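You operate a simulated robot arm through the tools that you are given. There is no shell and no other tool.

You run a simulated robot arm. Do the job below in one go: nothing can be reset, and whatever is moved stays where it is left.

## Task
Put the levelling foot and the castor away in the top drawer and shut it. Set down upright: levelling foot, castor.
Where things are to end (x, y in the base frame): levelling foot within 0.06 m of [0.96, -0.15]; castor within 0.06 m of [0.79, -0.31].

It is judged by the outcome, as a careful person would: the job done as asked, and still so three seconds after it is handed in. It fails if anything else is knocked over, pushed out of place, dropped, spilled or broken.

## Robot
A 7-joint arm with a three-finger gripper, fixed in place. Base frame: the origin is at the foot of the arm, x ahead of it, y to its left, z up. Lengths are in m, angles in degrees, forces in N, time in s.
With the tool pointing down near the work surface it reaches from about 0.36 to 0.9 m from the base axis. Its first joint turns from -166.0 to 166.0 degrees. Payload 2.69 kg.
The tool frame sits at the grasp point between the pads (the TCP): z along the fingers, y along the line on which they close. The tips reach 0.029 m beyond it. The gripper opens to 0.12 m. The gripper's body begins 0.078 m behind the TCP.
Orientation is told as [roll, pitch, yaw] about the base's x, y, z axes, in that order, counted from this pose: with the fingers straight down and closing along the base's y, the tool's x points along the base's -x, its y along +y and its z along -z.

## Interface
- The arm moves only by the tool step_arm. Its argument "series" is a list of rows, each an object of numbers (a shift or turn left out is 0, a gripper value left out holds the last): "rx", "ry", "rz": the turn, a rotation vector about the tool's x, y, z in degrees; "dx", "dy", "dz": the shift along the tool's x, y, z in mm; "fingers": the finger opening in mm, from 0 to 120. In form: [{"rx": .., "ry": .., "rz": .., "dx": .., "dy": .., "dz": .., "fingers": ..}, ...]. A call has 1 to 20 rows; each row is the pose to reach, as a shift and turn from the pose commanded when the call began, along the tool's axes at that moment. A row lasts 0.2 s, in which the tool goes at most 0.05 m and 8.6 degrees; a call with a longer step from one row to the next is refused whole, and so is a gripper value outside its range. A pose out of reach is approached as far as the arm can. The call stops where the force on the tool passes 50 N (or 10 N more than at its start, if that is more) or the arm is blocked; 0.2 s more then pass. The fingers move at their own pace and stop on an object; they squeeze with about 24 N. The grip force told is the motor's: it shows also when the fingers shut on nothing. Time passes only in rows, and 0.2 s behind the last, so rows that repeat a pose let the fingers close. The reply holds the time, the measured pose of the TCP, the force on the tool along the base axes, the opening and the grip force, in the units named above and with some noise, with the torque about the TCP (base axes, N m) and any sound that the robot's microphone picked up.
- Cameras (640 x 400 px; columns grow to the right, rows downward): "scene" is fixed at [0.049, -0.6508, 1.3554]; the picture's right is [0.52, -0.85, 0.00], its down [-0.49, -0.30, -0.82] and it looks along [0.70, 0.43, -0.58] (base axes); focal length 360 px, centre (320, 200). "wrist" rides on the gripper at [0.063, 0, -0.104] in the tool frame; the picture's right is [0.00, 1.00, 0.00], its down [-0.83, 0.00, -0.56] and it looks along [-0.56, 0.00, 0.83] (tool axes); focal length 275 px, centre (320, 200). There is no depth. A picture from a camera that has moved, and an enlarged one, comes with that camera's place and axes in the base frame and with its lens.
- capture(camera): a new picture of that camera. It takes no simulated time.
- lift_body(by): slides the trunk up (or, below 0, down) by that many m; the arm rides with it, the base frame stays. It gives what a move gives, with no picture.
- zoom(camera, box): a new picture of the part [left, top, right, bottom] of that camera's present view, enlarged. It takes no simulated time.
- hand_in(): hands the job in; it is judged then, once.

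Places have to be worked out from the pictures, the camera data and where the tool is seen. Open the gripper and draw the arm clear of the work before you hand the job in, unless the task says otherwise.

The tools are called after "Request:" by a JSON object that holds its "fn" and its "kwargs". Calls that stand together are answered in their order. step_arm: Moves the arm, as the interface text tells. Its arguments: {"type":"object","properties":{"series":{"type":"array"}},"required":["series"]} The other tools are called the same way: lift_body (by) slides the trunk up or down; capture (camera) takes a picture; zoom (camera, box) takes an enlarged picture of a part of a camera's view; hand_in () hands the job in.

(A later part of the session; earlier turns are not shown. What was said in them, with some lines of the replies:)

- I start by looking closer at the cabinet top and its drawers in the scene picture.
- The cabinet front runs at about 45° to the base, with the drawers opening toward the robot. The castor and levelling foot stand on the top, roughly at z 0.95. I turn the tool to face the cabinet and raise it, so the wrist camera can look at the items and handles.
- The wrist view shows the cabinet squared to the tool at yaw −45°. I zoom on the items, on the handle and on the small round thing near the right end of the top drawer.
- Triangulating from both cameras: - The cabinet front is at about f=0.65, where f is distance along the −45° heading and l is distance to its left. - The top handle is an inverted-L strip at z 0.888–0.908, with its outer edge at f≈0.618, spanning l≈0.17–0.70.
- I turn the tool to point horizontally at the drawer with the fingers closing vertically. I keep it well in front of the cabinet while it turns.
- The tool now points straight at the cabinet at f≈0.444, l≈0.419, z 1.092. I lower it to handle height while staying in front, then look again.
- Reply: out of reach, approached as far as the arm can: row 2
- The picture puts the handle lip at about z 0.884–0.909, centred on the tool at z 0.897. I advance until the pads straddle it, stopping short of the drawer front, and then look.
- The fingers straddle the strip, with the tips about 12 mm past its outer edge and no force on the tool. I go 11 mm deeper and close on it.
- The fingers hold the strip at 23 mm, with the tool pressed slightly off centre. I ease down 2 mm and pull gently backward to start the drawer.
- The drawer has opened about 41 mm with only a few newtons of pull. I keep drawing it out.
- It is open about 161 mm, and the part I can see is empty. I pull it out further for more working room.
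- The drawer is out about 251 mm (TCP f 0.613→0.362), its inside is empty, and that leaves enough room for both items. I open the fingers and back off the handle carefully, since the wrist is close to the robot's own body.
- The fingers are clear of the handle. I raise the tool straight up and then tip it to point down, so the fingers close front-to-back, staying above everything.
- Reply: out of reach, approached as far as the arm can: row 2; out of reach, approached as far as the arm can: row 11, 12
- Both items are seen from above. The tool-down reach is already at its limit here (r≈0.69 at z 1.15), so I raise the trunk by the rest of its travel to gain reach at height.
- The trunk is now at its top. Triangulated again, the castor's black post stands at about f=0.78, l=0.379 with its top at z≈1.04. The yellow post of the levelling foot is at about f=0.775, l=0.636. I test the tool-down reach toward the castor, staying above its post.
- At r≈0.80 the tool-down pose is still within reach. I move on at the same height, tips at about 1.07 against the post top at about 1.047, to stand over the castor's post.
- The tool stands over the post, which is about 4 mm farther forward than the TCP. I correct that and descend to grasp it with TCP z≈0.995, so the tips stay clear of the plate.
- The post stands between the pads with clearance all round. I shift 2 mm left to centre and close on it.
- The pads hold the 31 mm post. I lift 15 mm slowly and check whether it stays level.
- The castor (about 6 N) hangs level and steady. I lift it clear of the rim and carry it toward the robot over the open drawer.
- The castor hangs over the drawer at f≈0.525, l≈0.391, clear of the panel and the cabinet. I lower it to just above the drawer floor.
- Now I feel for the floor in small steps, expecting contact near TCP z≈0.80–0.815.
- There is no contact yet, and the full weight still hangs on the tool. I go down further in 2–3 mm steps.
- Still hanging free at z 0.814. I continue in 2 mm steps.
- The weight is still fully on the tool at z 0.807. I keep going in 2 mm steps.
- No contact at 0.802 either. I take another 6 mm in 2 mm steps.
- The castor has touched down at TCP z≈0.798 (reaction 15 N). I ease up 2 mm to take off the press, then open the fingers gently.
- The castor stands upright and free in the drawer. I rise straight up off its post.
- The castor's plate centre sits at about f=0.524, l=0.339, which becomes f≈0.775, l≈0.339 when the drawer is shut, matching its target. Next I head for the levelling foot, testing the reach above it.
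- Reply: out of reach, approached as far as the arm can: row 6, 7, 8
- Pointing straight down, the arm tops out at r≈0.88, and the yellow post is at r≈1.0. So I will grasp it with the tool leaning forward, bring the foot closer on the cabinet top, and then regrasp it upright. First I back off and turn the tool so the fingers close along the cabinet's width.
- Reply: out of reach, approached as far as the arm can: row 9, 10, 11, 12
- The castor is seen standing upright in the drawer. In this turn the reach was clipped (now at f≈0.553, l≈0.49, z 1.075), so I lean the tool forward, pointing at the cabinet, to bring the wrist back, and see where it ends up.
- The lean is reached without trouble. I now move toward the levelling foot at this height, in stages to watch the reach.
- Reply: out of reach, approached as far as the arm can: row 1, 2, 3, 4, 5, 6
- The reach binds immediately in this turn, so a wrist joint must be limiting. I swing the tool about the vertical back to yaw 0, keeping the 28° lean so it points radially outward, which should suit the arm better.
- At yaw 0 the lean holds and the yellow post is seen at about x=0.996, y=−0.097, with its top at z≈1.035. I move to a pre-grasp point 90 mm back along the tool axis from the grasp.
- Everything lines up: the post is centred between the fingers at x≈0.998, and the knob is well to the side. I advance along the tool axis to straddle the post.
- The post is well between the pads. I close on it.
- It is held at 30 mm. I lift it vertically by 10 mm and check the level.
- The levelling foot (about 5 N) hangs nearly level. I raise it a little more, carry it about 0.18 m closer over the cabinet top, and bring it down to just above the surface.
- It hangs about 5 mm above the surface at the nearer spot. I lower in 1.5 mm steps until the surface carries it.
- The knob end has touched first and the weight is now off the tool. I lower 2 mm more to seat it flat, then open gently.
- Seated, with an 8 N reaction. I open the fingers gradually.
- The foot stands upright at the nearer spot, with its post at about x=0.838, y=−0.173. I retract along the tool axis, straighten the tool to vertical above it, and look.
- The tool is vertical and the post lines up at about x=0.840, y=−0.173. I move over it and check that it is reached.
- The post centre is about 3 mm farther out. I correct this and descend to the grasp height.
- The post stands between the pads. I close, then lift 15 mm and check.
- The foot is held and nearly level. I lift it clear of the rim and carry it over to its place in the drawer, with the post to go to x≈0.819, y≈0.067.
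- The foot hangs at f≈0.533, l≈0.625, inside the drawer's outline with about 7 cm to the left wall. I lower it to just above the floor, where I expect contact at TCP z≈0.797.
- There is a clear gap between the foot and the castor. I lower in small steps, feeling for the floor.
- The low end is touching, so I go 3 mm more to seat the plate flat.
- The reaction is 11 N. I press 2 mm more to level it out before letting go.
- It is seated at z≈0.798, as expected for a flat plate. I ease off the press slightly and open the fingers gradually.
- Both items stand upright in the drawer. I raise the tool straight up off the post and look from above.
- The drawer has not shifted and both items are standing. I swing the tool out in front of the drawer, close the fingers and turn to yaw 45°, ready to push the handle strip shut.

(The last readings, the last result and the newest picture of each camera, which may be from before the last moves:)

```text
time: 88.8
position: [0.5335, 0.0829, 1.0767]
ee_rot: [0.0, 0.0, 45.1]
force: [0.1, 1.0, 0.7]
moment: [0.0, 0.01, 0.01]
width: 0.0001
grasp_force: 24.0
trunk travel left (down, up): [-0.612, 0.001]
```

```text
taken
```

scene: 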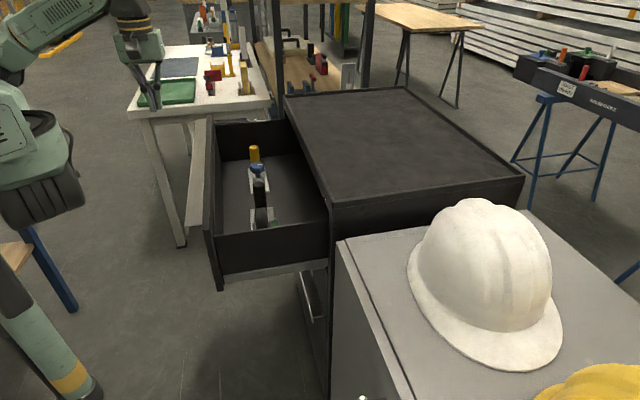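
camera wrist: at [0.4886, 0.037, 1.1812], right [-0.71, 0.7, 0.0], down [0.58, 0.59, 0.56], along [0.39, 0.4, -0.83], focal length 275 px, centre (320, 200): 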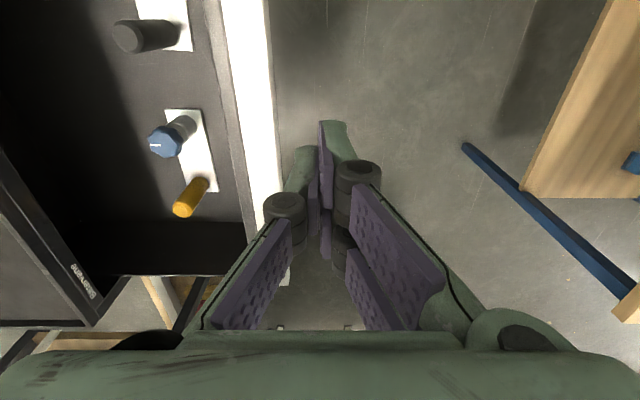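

The view confirms the foot's plate centre at about f=0.533, l=0.567, which becomes f≈0.784, l≈0.567 when shut, on target. I lower the closed fingers in front of the handle strip.

Request:
{"fn": "step_arm", "kwargs": {"series": [{"dz": 40}, {"dz": 80}, {"dz": 115}, {"dz": 145}, {"dz": 170}, {"dz": 170}]}}

Request:
{"fn": "capture", "kwargs": {"camera": "wrist"}}

Request:
{"fn": "zoom", "kwargs": {"camera": "scene", "box": [100, 60, 300, 240]}}

```text
time: 90.2
position: [0.5332, 0.0831, 0.9075]
ee_rot: [0.0, 0.0, 45.0]
force: [0.5, 0.4, 0.9]
moment: [0.01, -0.01, -0.02]
width: 0.0
grasp_force: 23.9
trunk travel left (down, up): [-0.612, 0.001]
```

```text
taken
camera wrist: at [0.4888, 0.0371, 1.013], right [-0.71, 0.7, 0.0], down [0.59, 0.59, 0.56], along [0.39, 0.39, -0.83], focal length 275 px, centre (320, 200)
```

wrist: 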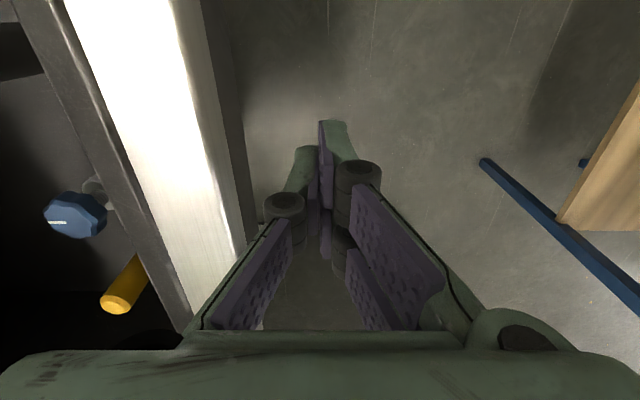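

```text
2.22 times, centred on (200, 150) of scene
camera zoom: at [0.049, -0.6508, 1.3554], right [0.52, -0.85, 0.0], down [-0.49, -0.3, -0.82], along [0.7, 0.43, -0.58], focal length 800 px, centre (587, 311)
```

zoom: 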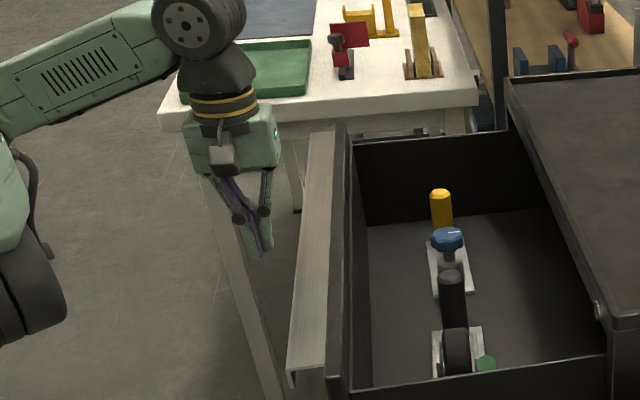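

The fingertips stand in front of the strip at the right height. I push slowly toward the cabinet, easing into contact.

Request:
{"fn": "step_arm", "kwargs": {"series": [{"dy": -14}, {"dy": -23}, {"dy": -28}, {"dy": -32}, {"dy": -36}, {"dy": -40}, {"dy": -45}, {"dy": -51}, {"dy": -57}, {"dy": -64}, {"dy": -71}, {"dy": -78}, {"dy": -85}, {"dy": -92}, {"dy": -99}, {"dy": -106}, {"dy": -112}, {"dy": -117}, {"dy": -120}, {"dy": -120}]}}

Request:
{"fn": "capture", "kwargs": {"camera": "wrist"}}

Request:
{"fn": "capture", "kwargs": {"camera": "scene"}}

```text
time: 94.4
position: [0.6197, -0.0018, 0.9075]
ee_rot: [0.0, 0.0, 45.0]
force: [0.5, -0.4, 0.4]
moment: [0.03, 0.0, 0.01]
width: 0.0
grasp_force: 24.3
trunk travel left (down, up): [-0.612, 0.001]
```

```text
taken
camera wrist: at [0.5741, -0.0478, 1.0126], right [-0.71, 0.7, 0.0], down [0.59, 0.59, 0.56], along [0.39, 0.39, -0.83], focal length 275 px, centre (320, 200)
```

wrist: 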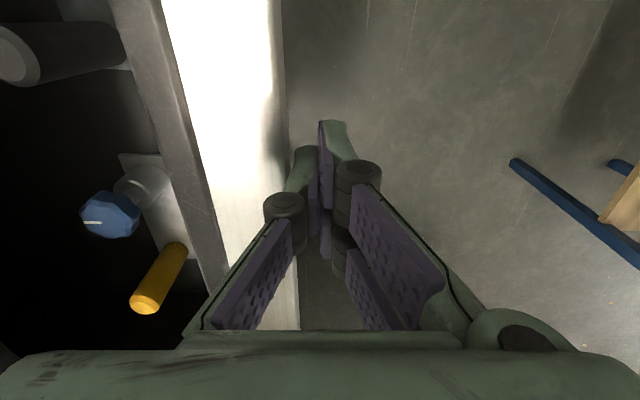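

```text
taken
```

scene: 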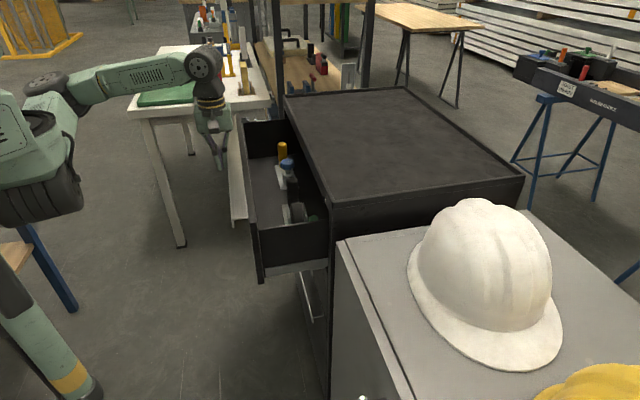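

The drawer is sliding in with hardly any force and both items stay upright. I continue pushing.

Request:
{"fn": "step_arm", "kwargs": {"series": [{"dy": -3}, {"dy": -7}, {"dy": -12}, {"dy": -18}, {"dy": -25}, {"dy": -32}, {"dy": -39}, {"dy": -46}, {"dy": -53}, {"dy": -60}, {"dy": -67}, {"dy": -74}, {"dy": -81}, {"dy": -88}, {"dy": -95}, {"dy": -102}, {"dy": -108}, {"dy": -112}, {"dy": -115}, {"dy": -115}]}}

Request:
{"fn": "capture", "kwargs": {"camera": "wrist"}}

Request:
{"fn": "capture", "kwargs": {"camera": "scene"}}

```text
time: 98.6
position: [0.6987, -0.0833, 0.91]
ee_rot: [0.0, 0.1, 45.1]
force: [0.7, 0.2, -0.2]
moment: [0.01, -0.03, -0.02]
width: 0.0
grasp_force: 23.8
trunk travel left (down, up): [-0.612, 0.001]
```

```text
taken
camera wrist: at [0.6551, -0.1291, 1.0129], right [-0.71, 0.7, 0.0], down [0.59, 0.59, 0.56], along [0.39, 0.39, -0.83], focal length 275 px, centre (320, 200)
```

wrist: 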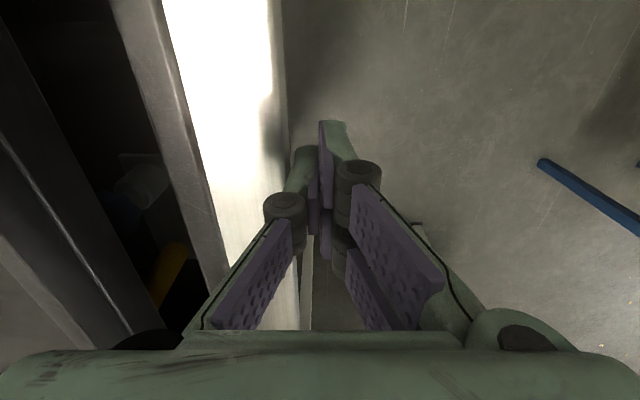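

```text
taken
```

scene: 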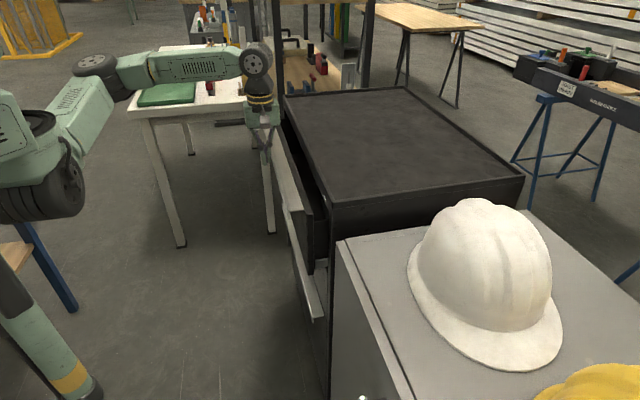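

About 50 mm remain and the items have passed under the top without trouble. I push the last stretch slowly at 4 mm per row, then 2 mm.

Request:
{"fn": "step_arm", "kwargs": {"series": [{"dy": -3}, {"dy": -7}, {"dy": -11}, {"dy": -15}, {"dy": -19}, {"dy": -23}, {"dy": -27}, {"dy": -31}, {"dy": -35}, {"dy": -39}, {"dy": -42}, {"dy": -44}, {"dy": -46}, {"dy": -46}]}}

Request:
{"fn": "capture", "kwargs": {"camera": "wrist"}}

Request:
{"fn": "zoom", "kwargs": {"camera": "scene", "box": [230, 90, 390, 230]}}

```text
time: 101.6
position: [0.7324, -0.1164, 0.9082]
ee_rot: [0.0, 0.1, 45.0]
force: [0.5, 0.5, -0.3]
moment: [-0.02, -0.01, -0.04]
width: 0.0
grasp_force: 24.0
trunk travel left (down, up): [-0.612, 0.001]
```

```text
taken
camera wrist: at [0.6877, -0.1618, 1.0126], right [-0.71, 0.7, 0.0], down [0.59, 0.59, 0.56], along [0.39, 0.4, -0.83], focal length 275 px, centre (320, 200)
```

wrist: 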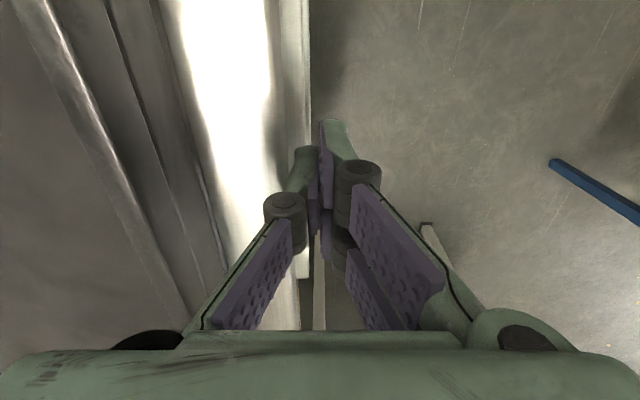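

```text
2.86 times, centred on (310, 160) of scene
camera zoom: at [0.049, -0.6508, 1.3554], right [0.52, -0.85, 0.0], down [-0.49, -0.3, -0.82], along [0.7, 0.43, -0.58], focal length 1028 px, centre (349, 314)
```

zoom: 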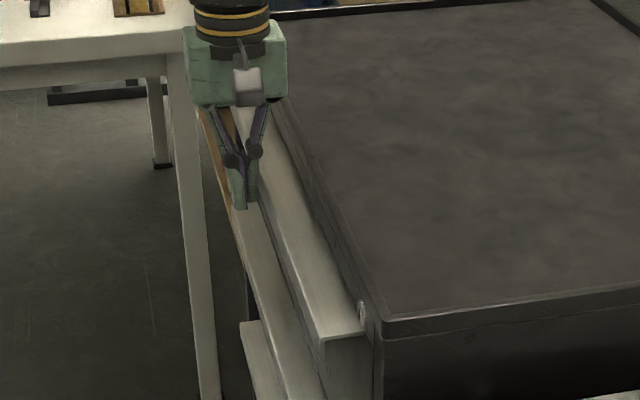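

The force is near zero with the TCP at f≈0.600. I zoom in to see whether the drawer front is flush.

Request:
{"fn": "zoom", "kwargs": {"camera": "wrist", "box": [60, 0, 380, 200]}}

Request:
{"fn": "zoom", "kwargs": {"camera": "scene", "box": [300, 170, 380, 220]}}

```text
2.00 times, centred on (220, 100) of wrist
camera zoom: at [0.6877, -0.1618, 1.0126], right [-0.71, 0.7, 0.0], down [0.59, 0.59, 0.56], along [0.39, 0.4, -0.83], focal length 551 px, centre (520, 400)
```

zoom: 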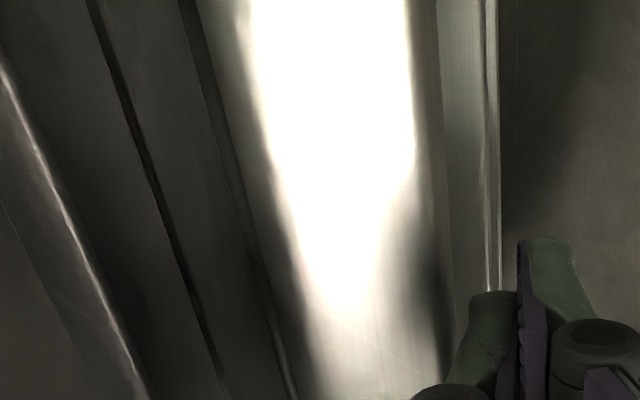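

```text
8.00 times, centred on (340, 195) of scene
camera zoom: at [0.049, -0.6508, 1.3554], right [0.52, -0.85, 0.0], down [-0.49, -0.3, -0.82], along [0.7, 0.43, -0.58], focal length 2879 px, centre (160, 240)
```

zoom: 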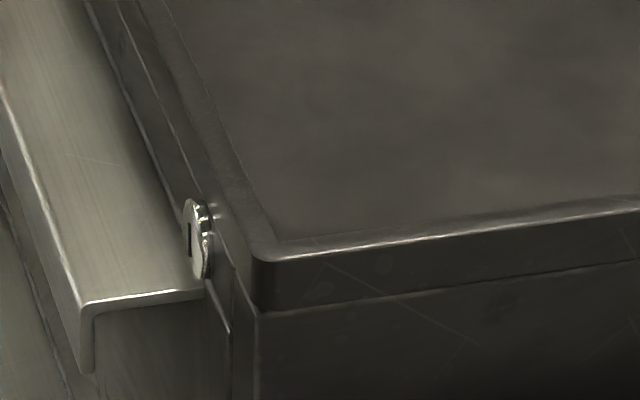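

The scene zoom now matches the first closed picture: the handle corner, lock and rim are all in the same places. I nudge a few millimetres more to confirm it is at its stop.

Request:
{"fn": "step_arm", "kwargs": {"series": [{"dy": -2}, {"dy": -4}, {"dy": -6}, {"dy": -6}]}}

Request:
{"fn": "zoom", "kwargs": {"camera": "scene", "box": [300, 170, 380, 220]}}

```text
time: 102.6
position: [0.7337, -0.1177, 0.9082]
ee_rot: [0.4, -0.1, 45.1]
force: [-32.0, 25.8, -4.7]
moment: [0.08, 0.07, -0.08]
width: 0.0003
grasp_force: 24.3
trunk travel left (down, up): [-0.612, 0.001]
```

```text
8.00 times, centred on (340, 195) of scene
camera zoom: at [0.049, -0.6508, 1.3554], right [0.52, -0.85, 0.0], down [-0.49, -0.3, -0.82], along [0.7, 0.43, -0.58], focal length 2879 px, centre (160, 240)
```

zoom: 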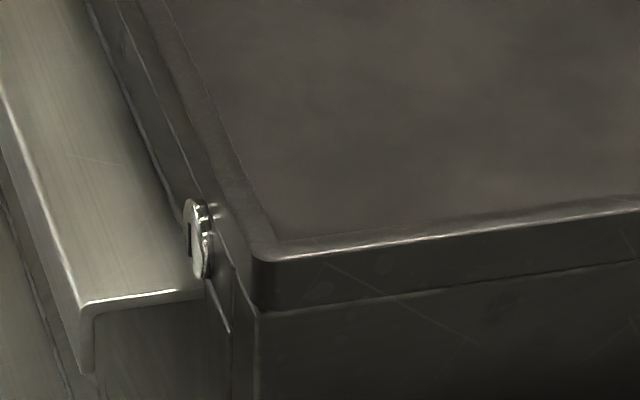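

The drawer is hard against its stop at about 41 N, so it is fully shut. I back straight away from the handle, then rise and open the gripper clear of the cabinet.

Request:
{"fn": "step_arm", "kwargs": {"series": [{"dy": 8}, {"dy": 30}, {"dy": 65}, {"dy": 100}, {"dy": 135}, {"dy": 170, "dz": -20}, {"dy": 200, "dz": -55}, {"dy": 215, "dz": -95, "fingers": 60}, {"dy": 215, "dz": -130, "fingers": 110}, {"dy": 215, "dz": -150, "fingers": 118}, {"dy": 215, "dz": -150, "fingers": 118}, {"dy": 215, "dz": -150, "fingers": 118}]}}

Request:
{"fn": "capture", "kwargs": {"camera": "scene"}}

Request:
{"fn": "capture", "kwargs": {"camera": "wrist"}}

Request:
{"fn": "zoom", "kwargs": {"camera": "scene", "box": [300, 170, 380, 220]}}

```text
time: 105.2
position: [0.584, 0.0327, 1.0579]
ee_rot: [0.0, 0.0, 45.0]
force: [-0.8, 0.2, -0.1]
moment: [0.0, -0.02, 0.0]
width: 0.0836
grasp_force: 0.1
trunk travel left (down, up): [-0.612, 0.001]
```

```text
taken
```

scene: 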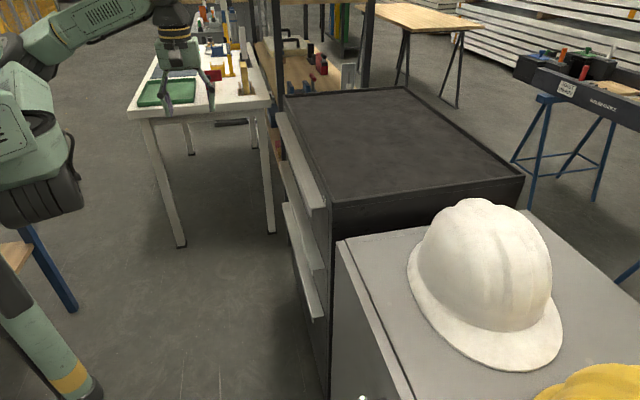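

```text
taken
camera wrist: at [0.5402, -0.0137, 1.1627], right [-0.71, 0.7, 0.0], down [0.59, 0.59, 0.56], along [0.39, 0.4, -0.83], focal length 275 px, centre (320, 200)
```

wrist: 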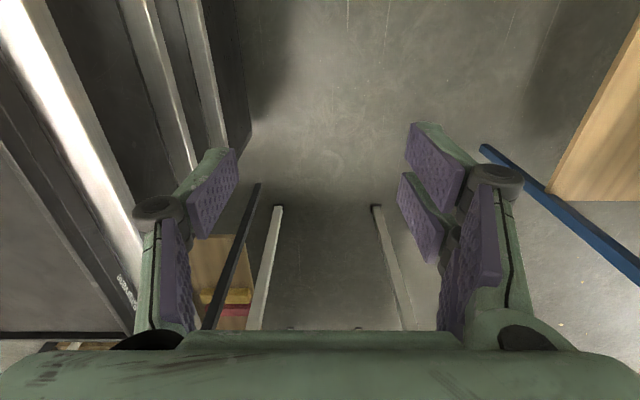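

```text
8.00 times, centred on (340, 195) of scene
camera zoom: at [0.049, -0.6508, 1.3554], right [0.52, -0.85, 0.0], down [-0.49, -0.3, -0.82], along [0.7, 0.43, -0.58], focal length 2879 px, centre (160, 240)
```

zoom: 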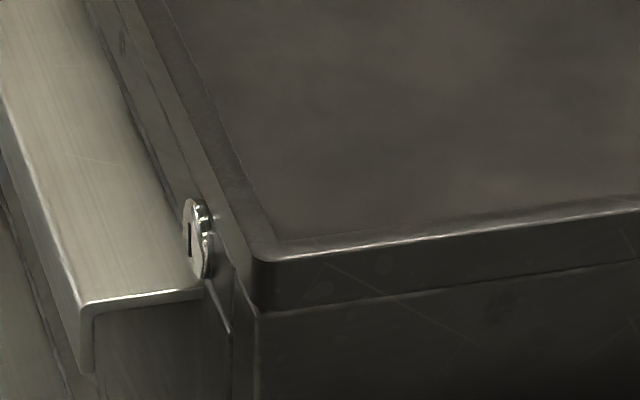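

The drawer is shut and flush. Nothing else has moved, the microphone picked up no sound, and the gripper is open and well clear in front of the cabinet. I hand the job in.

Request:
{"fn": "hand_in", "kwargs": {}}

```text
The job is handed in.
```

The levelling foot and the castor are both in the top drawer, and the drawer is pushed shut against its stop. I have handed the job in.

| Item | Estimated resting place with drawer shut (x, y) | Target (x, y) | Off target by |
|---|---|---|---|
| Levelling foot | about [0.96, -0.15] | [0.96, -0.15] | under 0.01 m |
| Castor | about [0.79, -0.31] | [0.79, -0.31] | under 0.01 m |

- **Position estimates:** I worked these out from the pictures before closing, taking the centre of each base plate as the item's position. I cannot see inside the closed drawer.
- **Upright:** Both items stood upright in the last picture that showed them, with the drawer partly shut. I pushed it closed slowly, with little force until it met its stop, and the microphone picked up no sound of anything falling.
- **Levelling foot, extra move:** It stood just beyond the arm's straight-down reach. I first brought it closer on the cabinet top, set it down, then picked it up again to put it in the drawer.
- **Surroundings:** Nothing else looks moved in the last picture. The gripper is open and clear of the cabinet.
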